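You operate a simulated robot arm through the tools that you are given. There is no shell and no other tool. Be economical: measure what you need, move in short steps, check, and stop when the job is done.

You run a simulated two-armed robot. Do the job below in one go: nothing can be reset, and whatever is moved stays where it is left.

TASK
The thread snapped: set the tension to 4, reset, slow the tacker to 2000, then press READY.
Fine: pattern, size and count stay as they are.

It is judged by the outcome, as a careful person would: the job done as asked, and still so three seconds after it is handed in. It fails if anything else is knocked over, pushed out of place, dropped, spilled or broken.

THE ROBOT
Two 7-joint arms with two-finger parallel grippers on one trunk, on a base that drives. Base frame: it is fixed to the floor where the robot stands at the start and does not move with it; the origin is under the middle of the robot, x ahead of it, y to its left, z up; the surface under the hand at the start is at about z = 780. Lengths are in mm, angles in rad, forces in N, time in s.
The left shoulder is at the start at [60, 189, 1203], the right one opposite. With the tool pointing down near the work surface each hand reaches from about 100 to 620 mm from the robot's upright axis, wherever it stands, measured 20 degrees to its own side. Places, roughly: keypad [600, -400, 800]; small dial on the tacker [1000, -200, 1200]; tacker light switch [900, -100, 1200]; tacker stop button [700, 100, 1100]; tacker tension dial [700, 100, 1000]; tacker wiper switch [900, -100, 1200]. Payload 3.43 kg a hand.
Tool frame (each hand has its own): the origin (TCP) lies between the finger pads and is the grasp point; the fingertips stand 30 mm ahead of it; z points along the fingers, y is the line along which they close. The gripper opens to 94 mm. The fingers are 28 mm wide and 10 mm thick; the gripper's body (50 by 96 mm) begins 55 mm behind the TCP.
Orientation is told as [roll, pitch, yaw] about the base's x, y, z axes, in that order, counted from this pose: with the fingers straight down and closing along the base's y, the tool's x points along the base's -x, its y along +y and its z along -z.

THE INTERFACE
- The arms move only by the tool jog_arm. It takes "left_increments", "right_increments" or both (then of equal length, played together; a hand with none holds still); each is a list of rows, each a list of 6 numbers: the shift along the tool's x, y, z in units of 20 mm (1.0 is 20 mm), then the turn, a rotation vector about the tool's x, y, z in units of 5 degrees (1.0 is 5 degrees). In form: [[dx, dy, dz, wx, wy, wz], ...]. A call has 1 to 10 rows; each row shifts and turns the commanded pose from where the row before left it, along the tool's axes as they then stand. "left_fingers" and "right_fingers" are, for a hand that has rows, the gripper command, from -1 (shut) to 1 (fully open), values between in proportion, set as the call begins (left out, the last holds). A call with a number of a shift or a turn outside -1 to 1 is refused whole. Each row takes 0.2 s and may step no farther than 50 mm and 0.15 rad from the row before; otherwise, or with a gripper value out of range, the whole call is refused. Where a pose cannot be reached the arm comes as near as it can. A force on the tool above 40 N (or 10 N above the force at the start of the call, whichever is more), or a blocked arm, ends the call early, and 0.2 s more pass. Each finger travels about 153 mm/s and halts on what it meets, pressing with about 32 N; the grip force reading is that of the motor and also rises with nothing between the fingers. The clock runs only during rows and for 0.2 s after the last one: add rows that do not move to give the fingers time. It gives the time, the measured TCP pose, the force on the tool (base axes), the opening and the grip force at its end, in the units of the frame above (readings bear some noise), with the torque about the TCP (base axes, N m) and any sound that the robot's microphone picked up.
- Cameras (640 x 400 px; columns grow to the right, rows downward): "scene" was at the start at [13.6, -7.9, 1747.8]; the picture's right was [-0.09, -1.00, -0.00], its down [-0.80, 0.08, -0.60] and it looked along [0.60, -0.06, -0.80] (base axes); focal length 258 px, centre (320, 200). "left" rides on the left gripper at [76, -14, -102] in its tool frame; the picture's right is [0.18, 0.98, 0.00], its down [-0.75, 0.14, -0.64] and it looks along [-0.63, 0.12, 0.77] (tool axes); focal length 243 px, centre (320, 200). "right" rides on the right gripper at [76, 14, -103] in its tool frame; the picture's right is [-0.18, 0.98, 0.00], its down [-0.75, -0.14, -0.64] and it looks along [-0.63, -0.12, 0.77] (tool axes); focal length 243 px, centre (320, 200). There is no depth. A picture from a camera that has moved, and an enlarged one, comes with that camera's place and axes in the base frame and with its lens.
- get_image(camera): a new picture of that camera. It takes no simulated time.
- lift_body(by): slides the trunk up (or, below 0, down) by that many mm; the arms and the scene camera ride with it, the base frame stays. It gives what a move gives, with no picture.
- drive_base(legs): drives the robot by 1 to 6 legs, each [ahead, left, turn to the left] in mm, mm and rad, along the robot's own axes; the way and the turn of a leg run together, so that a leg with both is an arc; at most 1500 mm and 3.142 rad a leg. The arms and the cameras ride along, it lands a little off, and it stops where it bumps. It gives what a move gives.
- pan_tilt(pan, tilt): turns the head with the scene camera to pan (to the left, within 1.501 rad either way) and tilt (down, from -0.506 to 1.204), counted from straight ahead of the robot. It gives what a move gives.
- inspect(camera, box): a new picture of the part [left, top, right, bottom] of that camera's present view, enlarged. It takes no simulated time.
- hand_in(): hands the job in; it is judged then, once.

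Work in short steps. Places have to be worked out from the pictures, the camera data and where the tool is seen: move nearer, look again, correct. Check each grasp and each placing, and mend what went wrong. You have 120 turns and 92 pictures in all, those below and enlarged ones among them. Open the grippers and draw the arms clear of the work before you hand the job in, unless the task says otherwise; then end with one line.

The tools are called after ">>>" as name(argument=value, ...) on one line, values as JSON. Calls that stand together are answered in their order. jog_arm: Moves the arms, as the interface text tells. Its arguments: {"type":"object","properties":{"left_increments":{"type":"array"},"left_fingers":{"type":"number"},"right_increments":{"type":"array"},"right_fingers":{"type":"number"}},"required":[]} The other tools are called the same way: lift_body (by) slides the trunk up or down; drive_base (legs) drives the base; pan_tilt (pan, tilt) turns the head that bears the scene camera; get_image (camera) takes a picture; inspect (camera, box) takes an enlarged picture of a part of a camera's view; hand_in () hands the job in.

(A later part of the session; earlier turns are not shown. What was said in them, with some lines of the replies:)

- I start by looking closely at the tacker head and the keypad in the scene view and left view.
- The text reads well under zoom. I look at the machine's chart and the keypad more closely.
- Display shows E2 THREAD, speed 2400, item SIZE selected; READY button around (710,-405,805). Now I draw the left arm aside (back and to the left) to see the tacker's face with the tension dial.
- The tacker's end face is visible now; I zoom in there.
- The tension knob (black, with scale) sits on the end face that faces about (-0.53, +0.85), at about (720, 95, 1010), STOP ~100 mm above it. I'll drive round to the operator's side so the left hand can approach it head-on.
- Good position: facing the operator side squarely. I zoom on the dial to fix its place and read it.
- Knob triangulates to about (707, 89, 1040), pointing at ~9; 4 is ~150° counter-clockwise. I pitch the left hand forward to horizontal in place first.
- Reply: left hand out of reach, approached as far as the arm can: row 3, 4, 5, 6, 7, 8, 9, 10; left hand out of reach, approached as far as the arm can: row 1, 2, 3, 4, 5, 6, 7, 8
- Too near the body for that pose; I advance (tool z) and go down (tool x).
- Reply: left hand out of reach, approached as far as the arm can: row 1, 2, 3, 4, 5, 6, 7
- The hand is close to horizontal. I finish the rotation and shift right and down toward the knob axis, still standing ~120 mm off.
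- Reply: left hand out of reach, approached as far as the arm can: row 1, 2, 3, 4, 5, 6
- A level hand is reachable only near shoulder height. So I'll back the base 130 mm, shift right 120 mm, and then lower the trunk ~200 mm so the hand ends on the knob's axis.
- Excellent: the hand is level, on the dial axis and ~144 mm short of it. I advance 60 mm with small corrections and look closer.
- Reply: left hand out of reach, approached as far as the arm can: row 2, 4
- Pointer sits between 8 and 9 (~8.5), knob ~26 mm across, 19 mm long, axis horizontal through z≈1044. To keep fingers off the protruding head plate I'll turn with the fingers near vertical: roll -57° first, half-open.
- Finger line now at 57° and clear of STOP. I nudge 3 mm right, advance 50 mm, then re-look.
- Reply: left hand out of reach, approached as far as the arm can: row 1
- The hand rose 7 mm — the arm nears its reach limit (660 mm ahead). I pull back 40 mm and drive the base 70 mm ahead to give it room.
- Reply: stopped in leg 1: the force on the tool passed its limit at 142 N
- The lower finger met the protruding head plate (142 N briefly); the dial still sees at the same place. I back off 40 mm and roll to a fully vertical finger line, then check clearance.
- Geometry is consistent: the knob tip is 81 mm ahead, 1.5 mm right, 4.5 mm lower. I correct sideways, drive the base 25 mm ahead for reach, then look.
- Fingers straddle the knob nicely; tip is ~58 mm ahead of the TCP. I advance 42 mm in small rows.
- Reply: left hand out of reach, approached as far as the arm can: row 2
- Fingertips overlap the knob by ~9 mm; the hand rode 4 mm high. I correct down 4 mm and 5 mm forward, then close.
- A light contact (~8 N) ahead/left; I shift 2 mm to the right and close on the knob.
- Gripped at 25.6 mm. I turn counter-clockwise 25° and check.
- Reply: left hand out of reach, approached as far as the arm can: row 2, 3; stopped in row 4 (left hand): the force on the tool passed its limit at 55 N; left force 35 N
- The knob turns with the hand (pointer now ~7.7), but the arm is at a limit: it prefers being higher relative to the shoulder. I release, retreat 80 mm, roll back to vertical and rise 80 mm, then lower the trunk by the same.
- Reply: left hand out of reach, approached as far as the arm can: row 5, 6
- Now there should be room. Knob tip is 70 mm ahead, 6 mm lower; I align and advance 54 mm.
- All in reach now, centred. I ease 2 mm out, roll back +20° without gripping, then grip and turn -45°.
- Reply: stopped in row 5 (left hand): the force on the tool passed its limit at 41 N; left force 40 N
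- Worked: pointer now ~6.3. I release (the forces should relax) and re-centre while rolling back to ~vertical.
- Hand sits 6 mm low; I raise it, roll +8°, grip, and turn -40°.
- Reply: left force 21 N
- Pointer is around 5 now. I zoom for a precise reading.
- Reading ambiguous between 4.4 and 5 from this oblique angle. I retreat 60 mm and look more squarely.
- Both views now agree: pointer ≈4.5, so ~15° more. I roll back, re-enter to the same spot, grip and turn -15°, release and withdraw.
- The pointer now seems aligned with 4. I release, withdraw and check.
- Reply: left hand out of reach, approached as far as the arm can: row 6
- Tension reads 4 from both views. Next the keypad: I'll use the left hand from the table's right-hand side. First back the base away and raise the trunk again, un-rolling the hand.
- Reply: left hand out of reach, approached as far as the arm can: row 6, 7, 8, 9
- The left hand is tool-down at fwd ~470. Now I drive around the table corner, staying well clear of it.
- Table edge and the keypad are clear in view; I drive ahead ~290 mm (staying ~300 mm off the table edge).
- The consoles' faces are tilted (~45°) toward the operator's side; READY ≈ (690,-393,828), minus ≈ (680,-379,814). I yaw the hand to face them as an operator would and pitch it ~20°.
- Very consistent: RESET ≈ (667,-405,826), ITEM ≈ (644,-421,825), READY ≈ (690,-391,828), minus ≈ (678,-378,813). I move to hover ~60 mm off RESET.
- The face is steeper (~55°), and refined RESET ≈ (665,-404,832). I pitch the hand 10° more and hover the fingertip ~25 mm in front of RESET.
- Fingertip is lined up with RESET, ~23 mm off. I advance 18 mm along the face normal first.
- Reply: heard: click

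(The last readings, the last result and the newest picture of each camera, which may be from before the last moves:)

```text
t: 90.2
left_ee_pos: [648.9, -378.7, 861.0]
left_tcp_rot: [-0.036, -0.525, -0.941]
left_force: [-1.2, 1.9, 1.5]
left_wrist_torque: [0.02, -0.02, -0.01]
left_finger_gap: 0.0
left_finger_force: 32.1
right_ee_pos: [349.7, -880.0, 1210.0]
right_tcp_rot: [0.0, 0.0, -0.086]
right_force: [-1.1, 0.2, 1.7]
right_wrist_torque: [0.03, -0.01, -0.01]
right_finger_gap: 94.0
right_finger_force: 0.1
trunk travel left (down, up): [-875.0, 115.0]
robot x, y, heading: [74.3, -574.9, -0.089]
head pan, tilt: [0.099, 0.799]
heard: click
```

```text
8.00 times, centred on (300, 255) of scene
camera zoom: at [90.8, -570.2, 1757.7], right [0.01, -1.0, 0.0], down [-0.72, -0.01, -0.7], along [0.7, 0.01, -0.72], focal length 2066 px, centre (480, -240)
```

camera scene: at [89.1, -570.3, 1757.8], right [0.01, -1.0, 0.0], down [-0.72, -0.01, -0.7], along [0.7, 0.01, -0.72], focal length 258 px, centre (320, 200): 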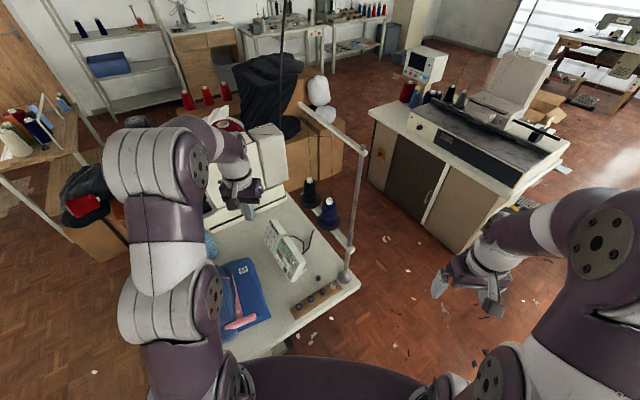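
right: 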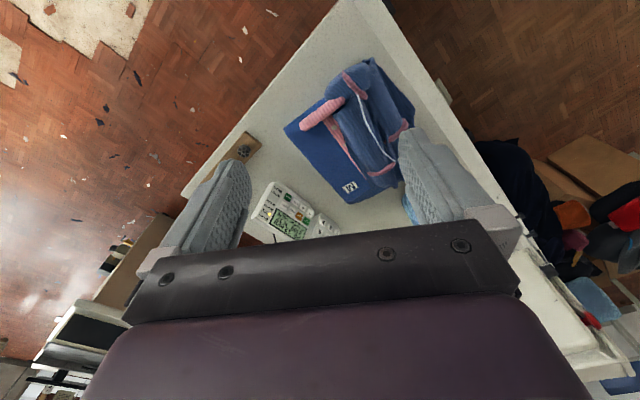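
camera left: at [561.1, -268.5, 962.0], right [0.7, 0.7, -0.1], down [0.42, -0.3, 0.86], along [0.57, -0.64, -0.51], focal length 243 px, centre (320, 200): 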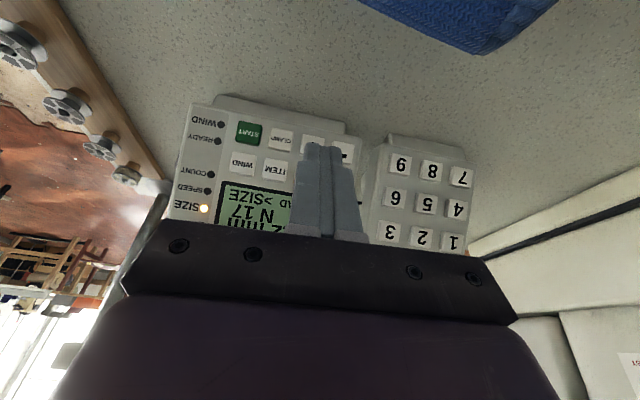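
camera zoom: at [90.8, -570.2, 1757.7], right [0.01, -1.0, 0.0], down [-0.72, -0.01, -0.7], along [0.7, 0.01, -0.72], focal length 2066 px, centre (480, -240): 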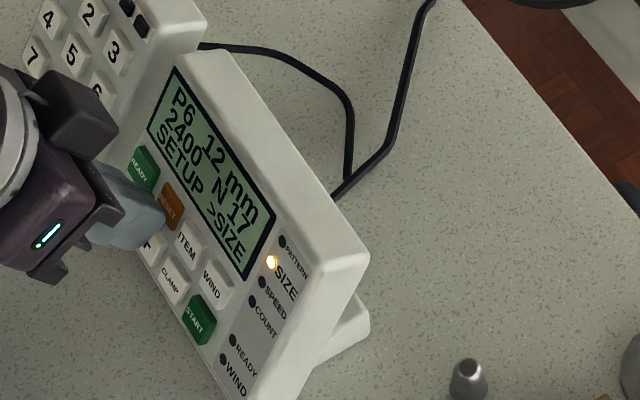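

A click, and the display now shows "SETUP >SIZE": the error is reset. Next ITEM: retract 13 mm, shift 28 mm along the row, press to the same depth, retract.

>>> jog_arm(left_increments=[[0.16, 0, -0.27, 0, 0, 0], [0.16, 0, -0.27, 0, 0, 0], [0, -0.7, 0, 0, 0, 0], [0, -0.68, 0.03, 0, 0, 0], [0, 0, 0, 0, 0, 0], [-0.16, 0, 0.27, 0, 0, 0], [-0.16, 0, 0.27, 0, 0, 0], [0, 0, 0, 0, 0, 0]])

>>> inspect(camera="scene", box=[280, 230, 320, 280])

```text
t: 92.0
left_ee_pos: [626.3, -395.7, 859.9]
left_tcp_rot: [-0.036, -0.525, -0.941]
left_force: [-1.5, 1.8, 1.3]
left_wrist_torque: [0.03, 0.03, -0.02]
left_finger_gap: 0.2
left_finger_force: 31.8
right_ee_pos: [348.9, -879.7, 1210.2]
right_tcp_rot: [-0.001, -0.001, -0.086]
right_force: [-0.3, 0.1, 0.5]
right_wrist_torque: [0.01, -0.01, -0.01]
right_finger_gap: 93.8
right_finger_force: 0.1
trunk travel left (down, up): [-875.0, 115.0]
robot x, y, heading: [70.0, -573.6, -0.083]
head pan, tilt: [0.099, 0.799]
heard: click
```

```text
8.00 times, centred on (300, 255) of scene
camera zoom: at [90.7, -570.0, 1757.7], right [0.01, -1.0, 0.0], down [-0.72, -0.01, -0.7], along [0.7, 0.01, -0.72], focal length 2066 px, centre (480, -240)
```

zoom: 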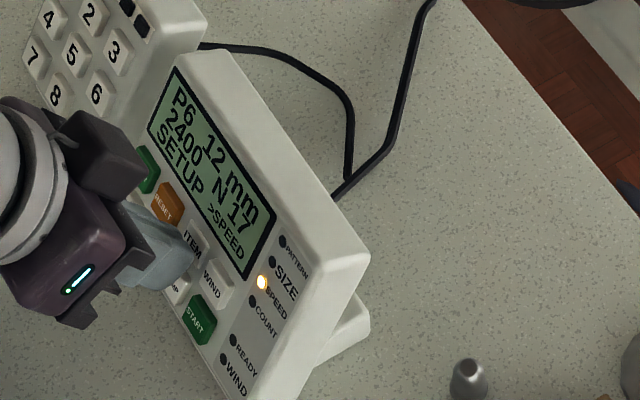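

SPEED is selected. Now retract and move over to "−" (two columns over, one row down), hovering to check alignment.

>>> jog_arm(left_increments=[[0.2, 0, -0.34, 0, 0, 0], [0.2, 0, -0.34, 0, 0, 0], [0, 0.7, 0, 0, 0, 0], [0, 0.7, 0, 0, 0, 0], [0, 0.7, 0, 0, 0, 0], [0, 0.66, 0, 0, 0, 0], [0.6, 0.04, 0.29, 0, 0, 0], [0.6, 0.04, 0.29, 0, 0, 0], [0, 0, 0, 0, 0, 0]])

>>> inspect(camera="left", box=[200, 80, 460, 240])

>>> inspect(camera="scene", box=[270, 220, 320, 280])

```text
t: 94.0
left_ee_pos: [656.4, -338.9, 843.2]
left_tcp_rot: [-0.04, -0.524, -0.942]
left_force: [0.0, -0.3, 0.6]
left_wrist_torque: [-0.01, 0.0, 0.03]
left_finger_gap: 0.0
left_finger_force: 31.8
right_ee_pos: [350.5, -880.4, 1209.1]
right_tcp_rot: [0.001, 0.001, -0.089]
right_force: [-0.5, 0.2, 0.2]
right_wrist_torque: [0.01, -0.01, -0.02]
right_finger_gap: 94.0
right_finger_force: 0.0
trunk travel left (down, up): [-875.0, 115.0]
robot x, y, heading: [69.5, -573.9, -0.084]
head pan, tilt: [0.099, 0.799]
```

```text
2.46 times, centred on (330, 160) of left
camera zoom: at [579.2, -251.0, 895.6], right [0.71, 0.69, -0.12], down [0.33, -0.17, 0.93], along [0.62, -0.7, -0.35], focal length 597 px, centre (295, 298)
```

zoom: 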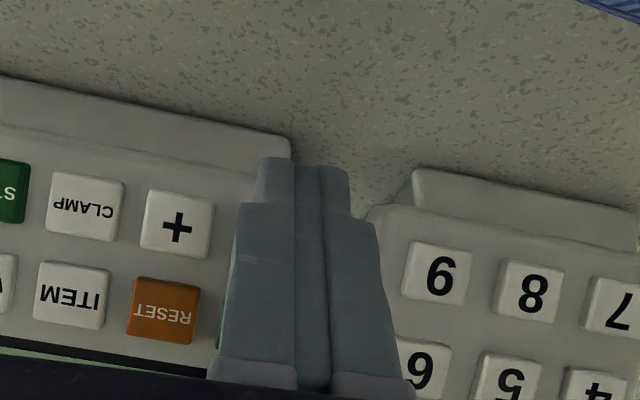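

```text
6.67 times, centred on (295, 250) of scene
camera zoom: at [91.4, -570.9, 1757.7], right [0.01, -1.0, 0.0], down [-0.72, -0.01, -0.7], along [0.7, 0.01, -0.72], focal length 1721 px, centre (487, -133)
```

zoom: 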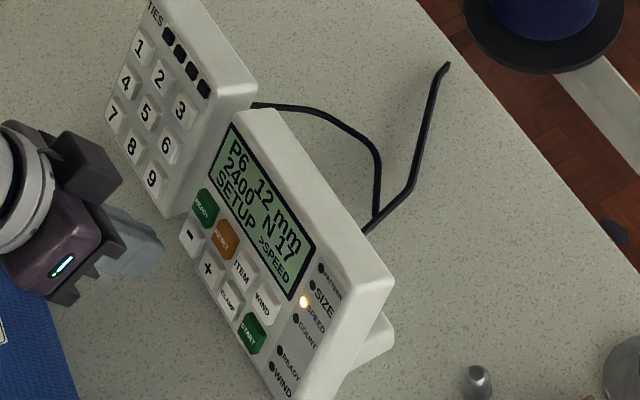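

Alignment with "−" is good within ~2 mm. I press to the same depth, hold and check.

>>> jog_arm(left_increments=[[-0.28, 0, 0.34, 0, 0, 0], [-0.2, 0, 0.34, 0, 0, 0], [0, 0, 0, 0, 0, 0]])

>>> inspect(camera="scene", box=[270, 220, 320, 280])

```text
t: 94.8
left_ee_pos: [665.1, -352.1, 836.7]
left_tcp_rot: [-0.038, -0.524, -0.94]
left_force: [-0.8, 0.5, -0.8]
left_wrist_torque: [0.03, 0.01, 0.03]
left_finger_gap: 0.0
left_finger_force: 32.2
right_ee_pos: [348.9, -879.4, 1209.6]
right_tcp_rot: [0.0, -0.002, -0.088]
right_force: [0.4, -0.7, 0.1]
right_wrist_torque: [0.0, -0.02, -0.01]
right_finger_gap: 94.0
right_finger_force: 0.0
trunk travel left (down, up): [-875.0, 115.0]
robot x, y, heading: [68.9, -578.7, -0.085]
head pan, tilt: [0.099, 0.799]
heard: click
```

```text
6.67 times, centred on (295, 250) of scene
camera zoom: at [90.8, -570.2, 1757.7], right [0.01, -1.0, 0.0], down [-0.72, -0.01, -0.7], along [0.7, 0.01, -0.72], focal length 1721 px, centre (487, -133)
```

zoom: 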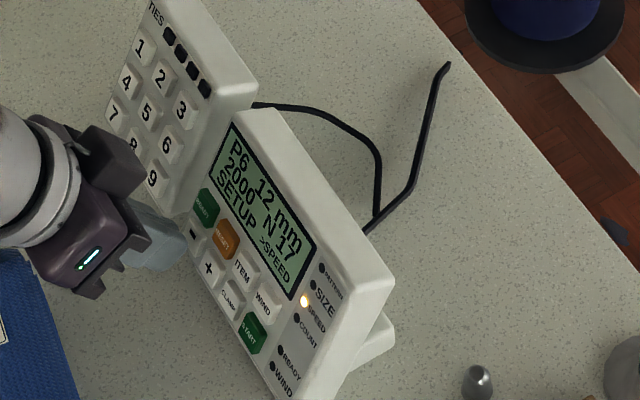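

The display seems to read 2000 already. I retract at once and zoom to confirm, moving toward READY hover.

>>> jog_arm(left_increments=[[0.2, 0, -0.34, 0, 0, 0], [0.2, 0, -0.34, 0, 0, 0], [-0.56, -0.04, -0.29, 0, 0, 0], [-0.56, -0.04, -0.29, 0, 0, 0], [0, 0, 0, 0, 0, 0]])

>>> inspect(camera="scene", box=[285, 230, 320, 265])

>>> inspect(camera="left", box=[200, 80, 460, 240])

```text
t: 96.0
left_ee_pos: [663.8, -352.9, 866.5]
left_tcp_rot: [-0.039, -0.523, -0.942]
left_force: [-1.3, 0.5, -0.5]
left_wrist_torque: [-0.02, 0.0, -0.01]
left_finger_gap: 0.2
left_finger_force: 32.3
right_ee_pos: [349.8, -879.5, 1210.0]
right_tcp_rot: [0.001, 0.0, -0.088]
right_force: [0.0, -0.8, 0.5]
right_wrist_torque: [0.02, -0.01, -0.03]
right_finger_gap: 94.1
right_finger_force: 0.1
trunk travel left (down, up): [-875.0, 115.0]
robot x, y, heading: [70.1, -577.5, -0.09]
head pan, tilt: [0.099, 0.799]
```

```text
11.43 times, centred on (302, 248) of scene
camera zoom: at [91.2, -570.2, 1757.7], right [0.01, -1.0, 0.0], down [-0.72, -0.01, -0.7], along [0.7, 0.01, -0.72], focal length 2951 px, centre (520, -343)
```

zoom: 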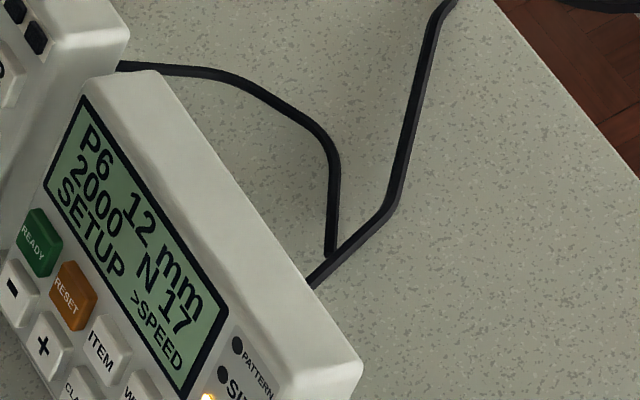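

```text
2.46 times, centred on (330, 160) of left
camera zoom: at [587.5, -263.6, 918.2], right [0.71, 0.69, -0.12], down [0.33, -0.17, 0.93], along [0.62, -0.7, -0.35], focal length 597 px, centre (295, 298)
```

zoom: 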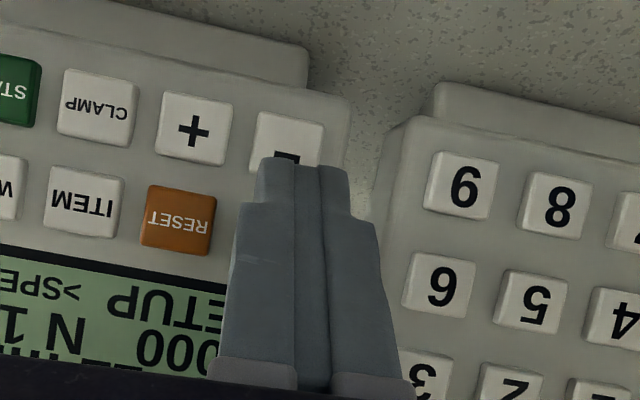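

Speed is 2000, everything else unchanged, and the finger is lined up with READY. I press it.

>>> jog_arm(left_increments=[[-0.2, 0.03, 0.28, 0, 0, 0], [-0.2, 0.02, 0.3, 0, 0, 0], [0, 0, 0, 0, 0, 0]])

>>> inspect(camera="scene", box=[270, 220, 320, 280])

```text
t: 96.8
left_ee_pos: [672.7, -362.5, 860.7]
left_tcp_rot: [-0.037, -0.522, -0.94]
left_force: [-0.3, 1.2, 0.5]
left_wrist_torque: [0.01, 0.02, 0.0]
left_finger_gap: 0.0
left_finger_force: 32.2
right_ee_pos: [349.9, -879.5, 1210.2]
right_tcp_rot: [0.001, 0.001, -0.087]
right_force: [0.6, -0.7, -1.0]
right_wrist_torque: [0.0, 0.0, 0.03]
right_finger_gap: 93.8
right_finger_force: 0.1
trunk travel left (down, up): [-875.0, 115.0]
robot x, y, heading: [69.5, -577.9, -0.09]
head pan, tilt: [0.099, 0.799]
heard: click
```

```text
6.67 times, centred on (295, 250) of scene
camera zoom: at [90.8, -570.3, 1757.7], right [0.01, -1.0, 0.0], down [-0.72, -0.01, -0.7], along [0.7, 0.01, -0.72], focal length 1721 px, centre (487, -133)
```

zoom: 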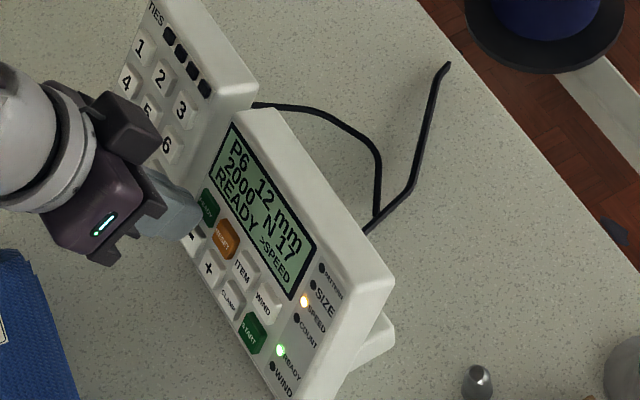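

READY shows on the display with its lamp lit. I withdraw along the normal, lift clear and open the gripper.

>>> jog_arm(left_increments=[[0.3, 0, -0.5, 0, 0, 0], [0.3, 0, -0.5, 0, 0, 0], [0.3, 0, -0.9, 0, 0, 0], [0, 0, -1, 0, 0, 0], [0, 0, -1, 0, 0, 0], [0, 0, -1, 0, 0, 0], [0, 0, -1, 0, 0, 0], [0, 0, -1, 0, 0, 0], [0, 0, -1, 0, 0, 0], [0, 0, -1, 0, 0, 0]])

>>> jog_arm(left_increments=[[0, 0, -1, 0, 0, 0], [0, 0, -1, 0, 0, 0], [0, 0, 0, 0, 0, 0], [0, 0, 0, 0, 0, 0]], left_fingers=1)

>>> drive_base(legs=[[-250, 0, 0]])

>>> get_image(camera="scene")

>>> inspect(camera="scene", box=[270, 160, 340, 230])

```text
t: 99.0
left_ee_pos: [616.1, -273.4, 1005.4]
left_tcp_rot: [-0.039, -0.523, -0.942]
left_force: [0.1, 0.0, 0.6]
left_wrist_torque: [0.01, -0.01, -0.01]
left_finger_gap: 0.0
left_finger_force: 32.4
right_ee_pos: [348.3, -880.6, 1208.9]
right_tcp_rot: [0.0, 0.0, -0.088]
right_force: [-0.4, 0.0, -0.3]
right_wrist_torque: [0.01, 0.01, 0.02]
right_finger_gap: 94.0
right_finger_force: 0.1
trunk travel left (down, up): [-875.0, 115.0]
robot x, y, heading: [68.9, -573.0, -0.083]
head pan, tilt: [0.099, 0.799]
```

```text
t: 100.0
left_ee_pos: [605.0, -257.1, 1038.6]
left_tcp_rot: [-0.039, -0.524, -0.939]
left_force: [0.8, 0.0, -0.2]
left_wrist_torque: [0.04, -0.02, 0.02]
left_finger_gap: 94.1
left_finger_force: 0.0
right_ee_pos: [349.4, -880.4, 1209.9]
right_tcp_rot: [0.0, 0.0, -0.086]
right_force: [-0.1, -0.5, 0.5]
right_wrist_torque: [0.0, 0.02, -0.01]
right_finger_gap: 94.2
right_finger_force: 0.0
trunk travel left (down, up): [-875.0, 115.0]
robot x, y, heading: [71.7, -574.5, -0.088]
head pan, tilt: [0.099, 0.799]
```

```text
t: 101.8
left_ee_pos: [361.2, -237.1, 1038.6]
left_tcp_rot: [-0.037, -0.524, -0.946]
left_force: [-1.1, -0.4, 0.8]
left_wrist_torque: [0.02, -0.01, -0.02]
left_finger_gap: 94.2
left_finger_force: 0.1
right_ee_pos: [104.1, -860.3, 1209.1]
right_tcp_rot: [0.0, 0.002, -0.092]
right_force: [0.8, 0.4, 0.2]
right_wrist_torque: [0.02, 0.0, 0.02]
right_finger_gap: 93.9
right_finger_force: 0.0
trunk travel left (down, up): [-875.0, 115.0]
robot x, y, heading: [-176.0, -556.8, -0.093]
head pan, tilt: [0.099, 0.799]
```

```text
29 pictures are left
camera scene: at [-153.2, -548.6, 1757.7], right [0.01, -1.0, 0.0], down [-0.72, -0.01, -0.7], along [0.7, 0.0, -0.72], focal length 258 px, centre (320, 200)
```

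scene: 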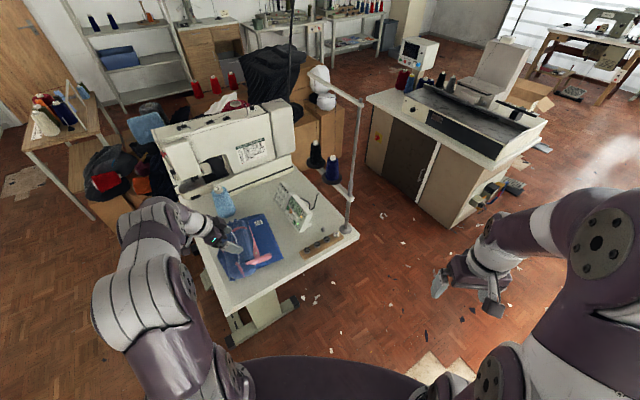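

```text
5.71 times, centred on (305, 195) of scene
camera zoom: at [-153.2, -548.6, 1757.7], right [0.01, -1.0, 0.0], down [-0.72, -0.01, -0.7], along [0.7, 0.0, -0.72], focal length 1475 px, centre (406, 229)
```

zoom: 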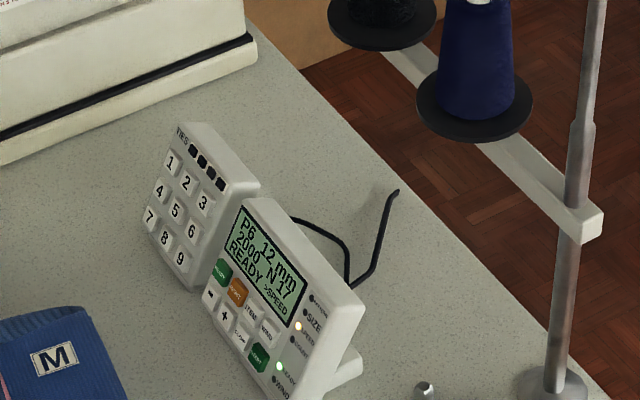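

The display holds "P6 12 mm / 2000 N 17 / READY", nothing else has moved and both arms are clear. I hand in.

>>> hand_in()

```text
The job is handed in.
```

The tension dial is on 4 as read from two camera views, to within about 0.2. The thread error is reset, the speed is 2000, and READY is showing with its lamp lit. Pattern P6, size 12 mm and count 17 are unchanged, though a finger bumped the machine's head plate once (142 N) and nothing visibly moved.
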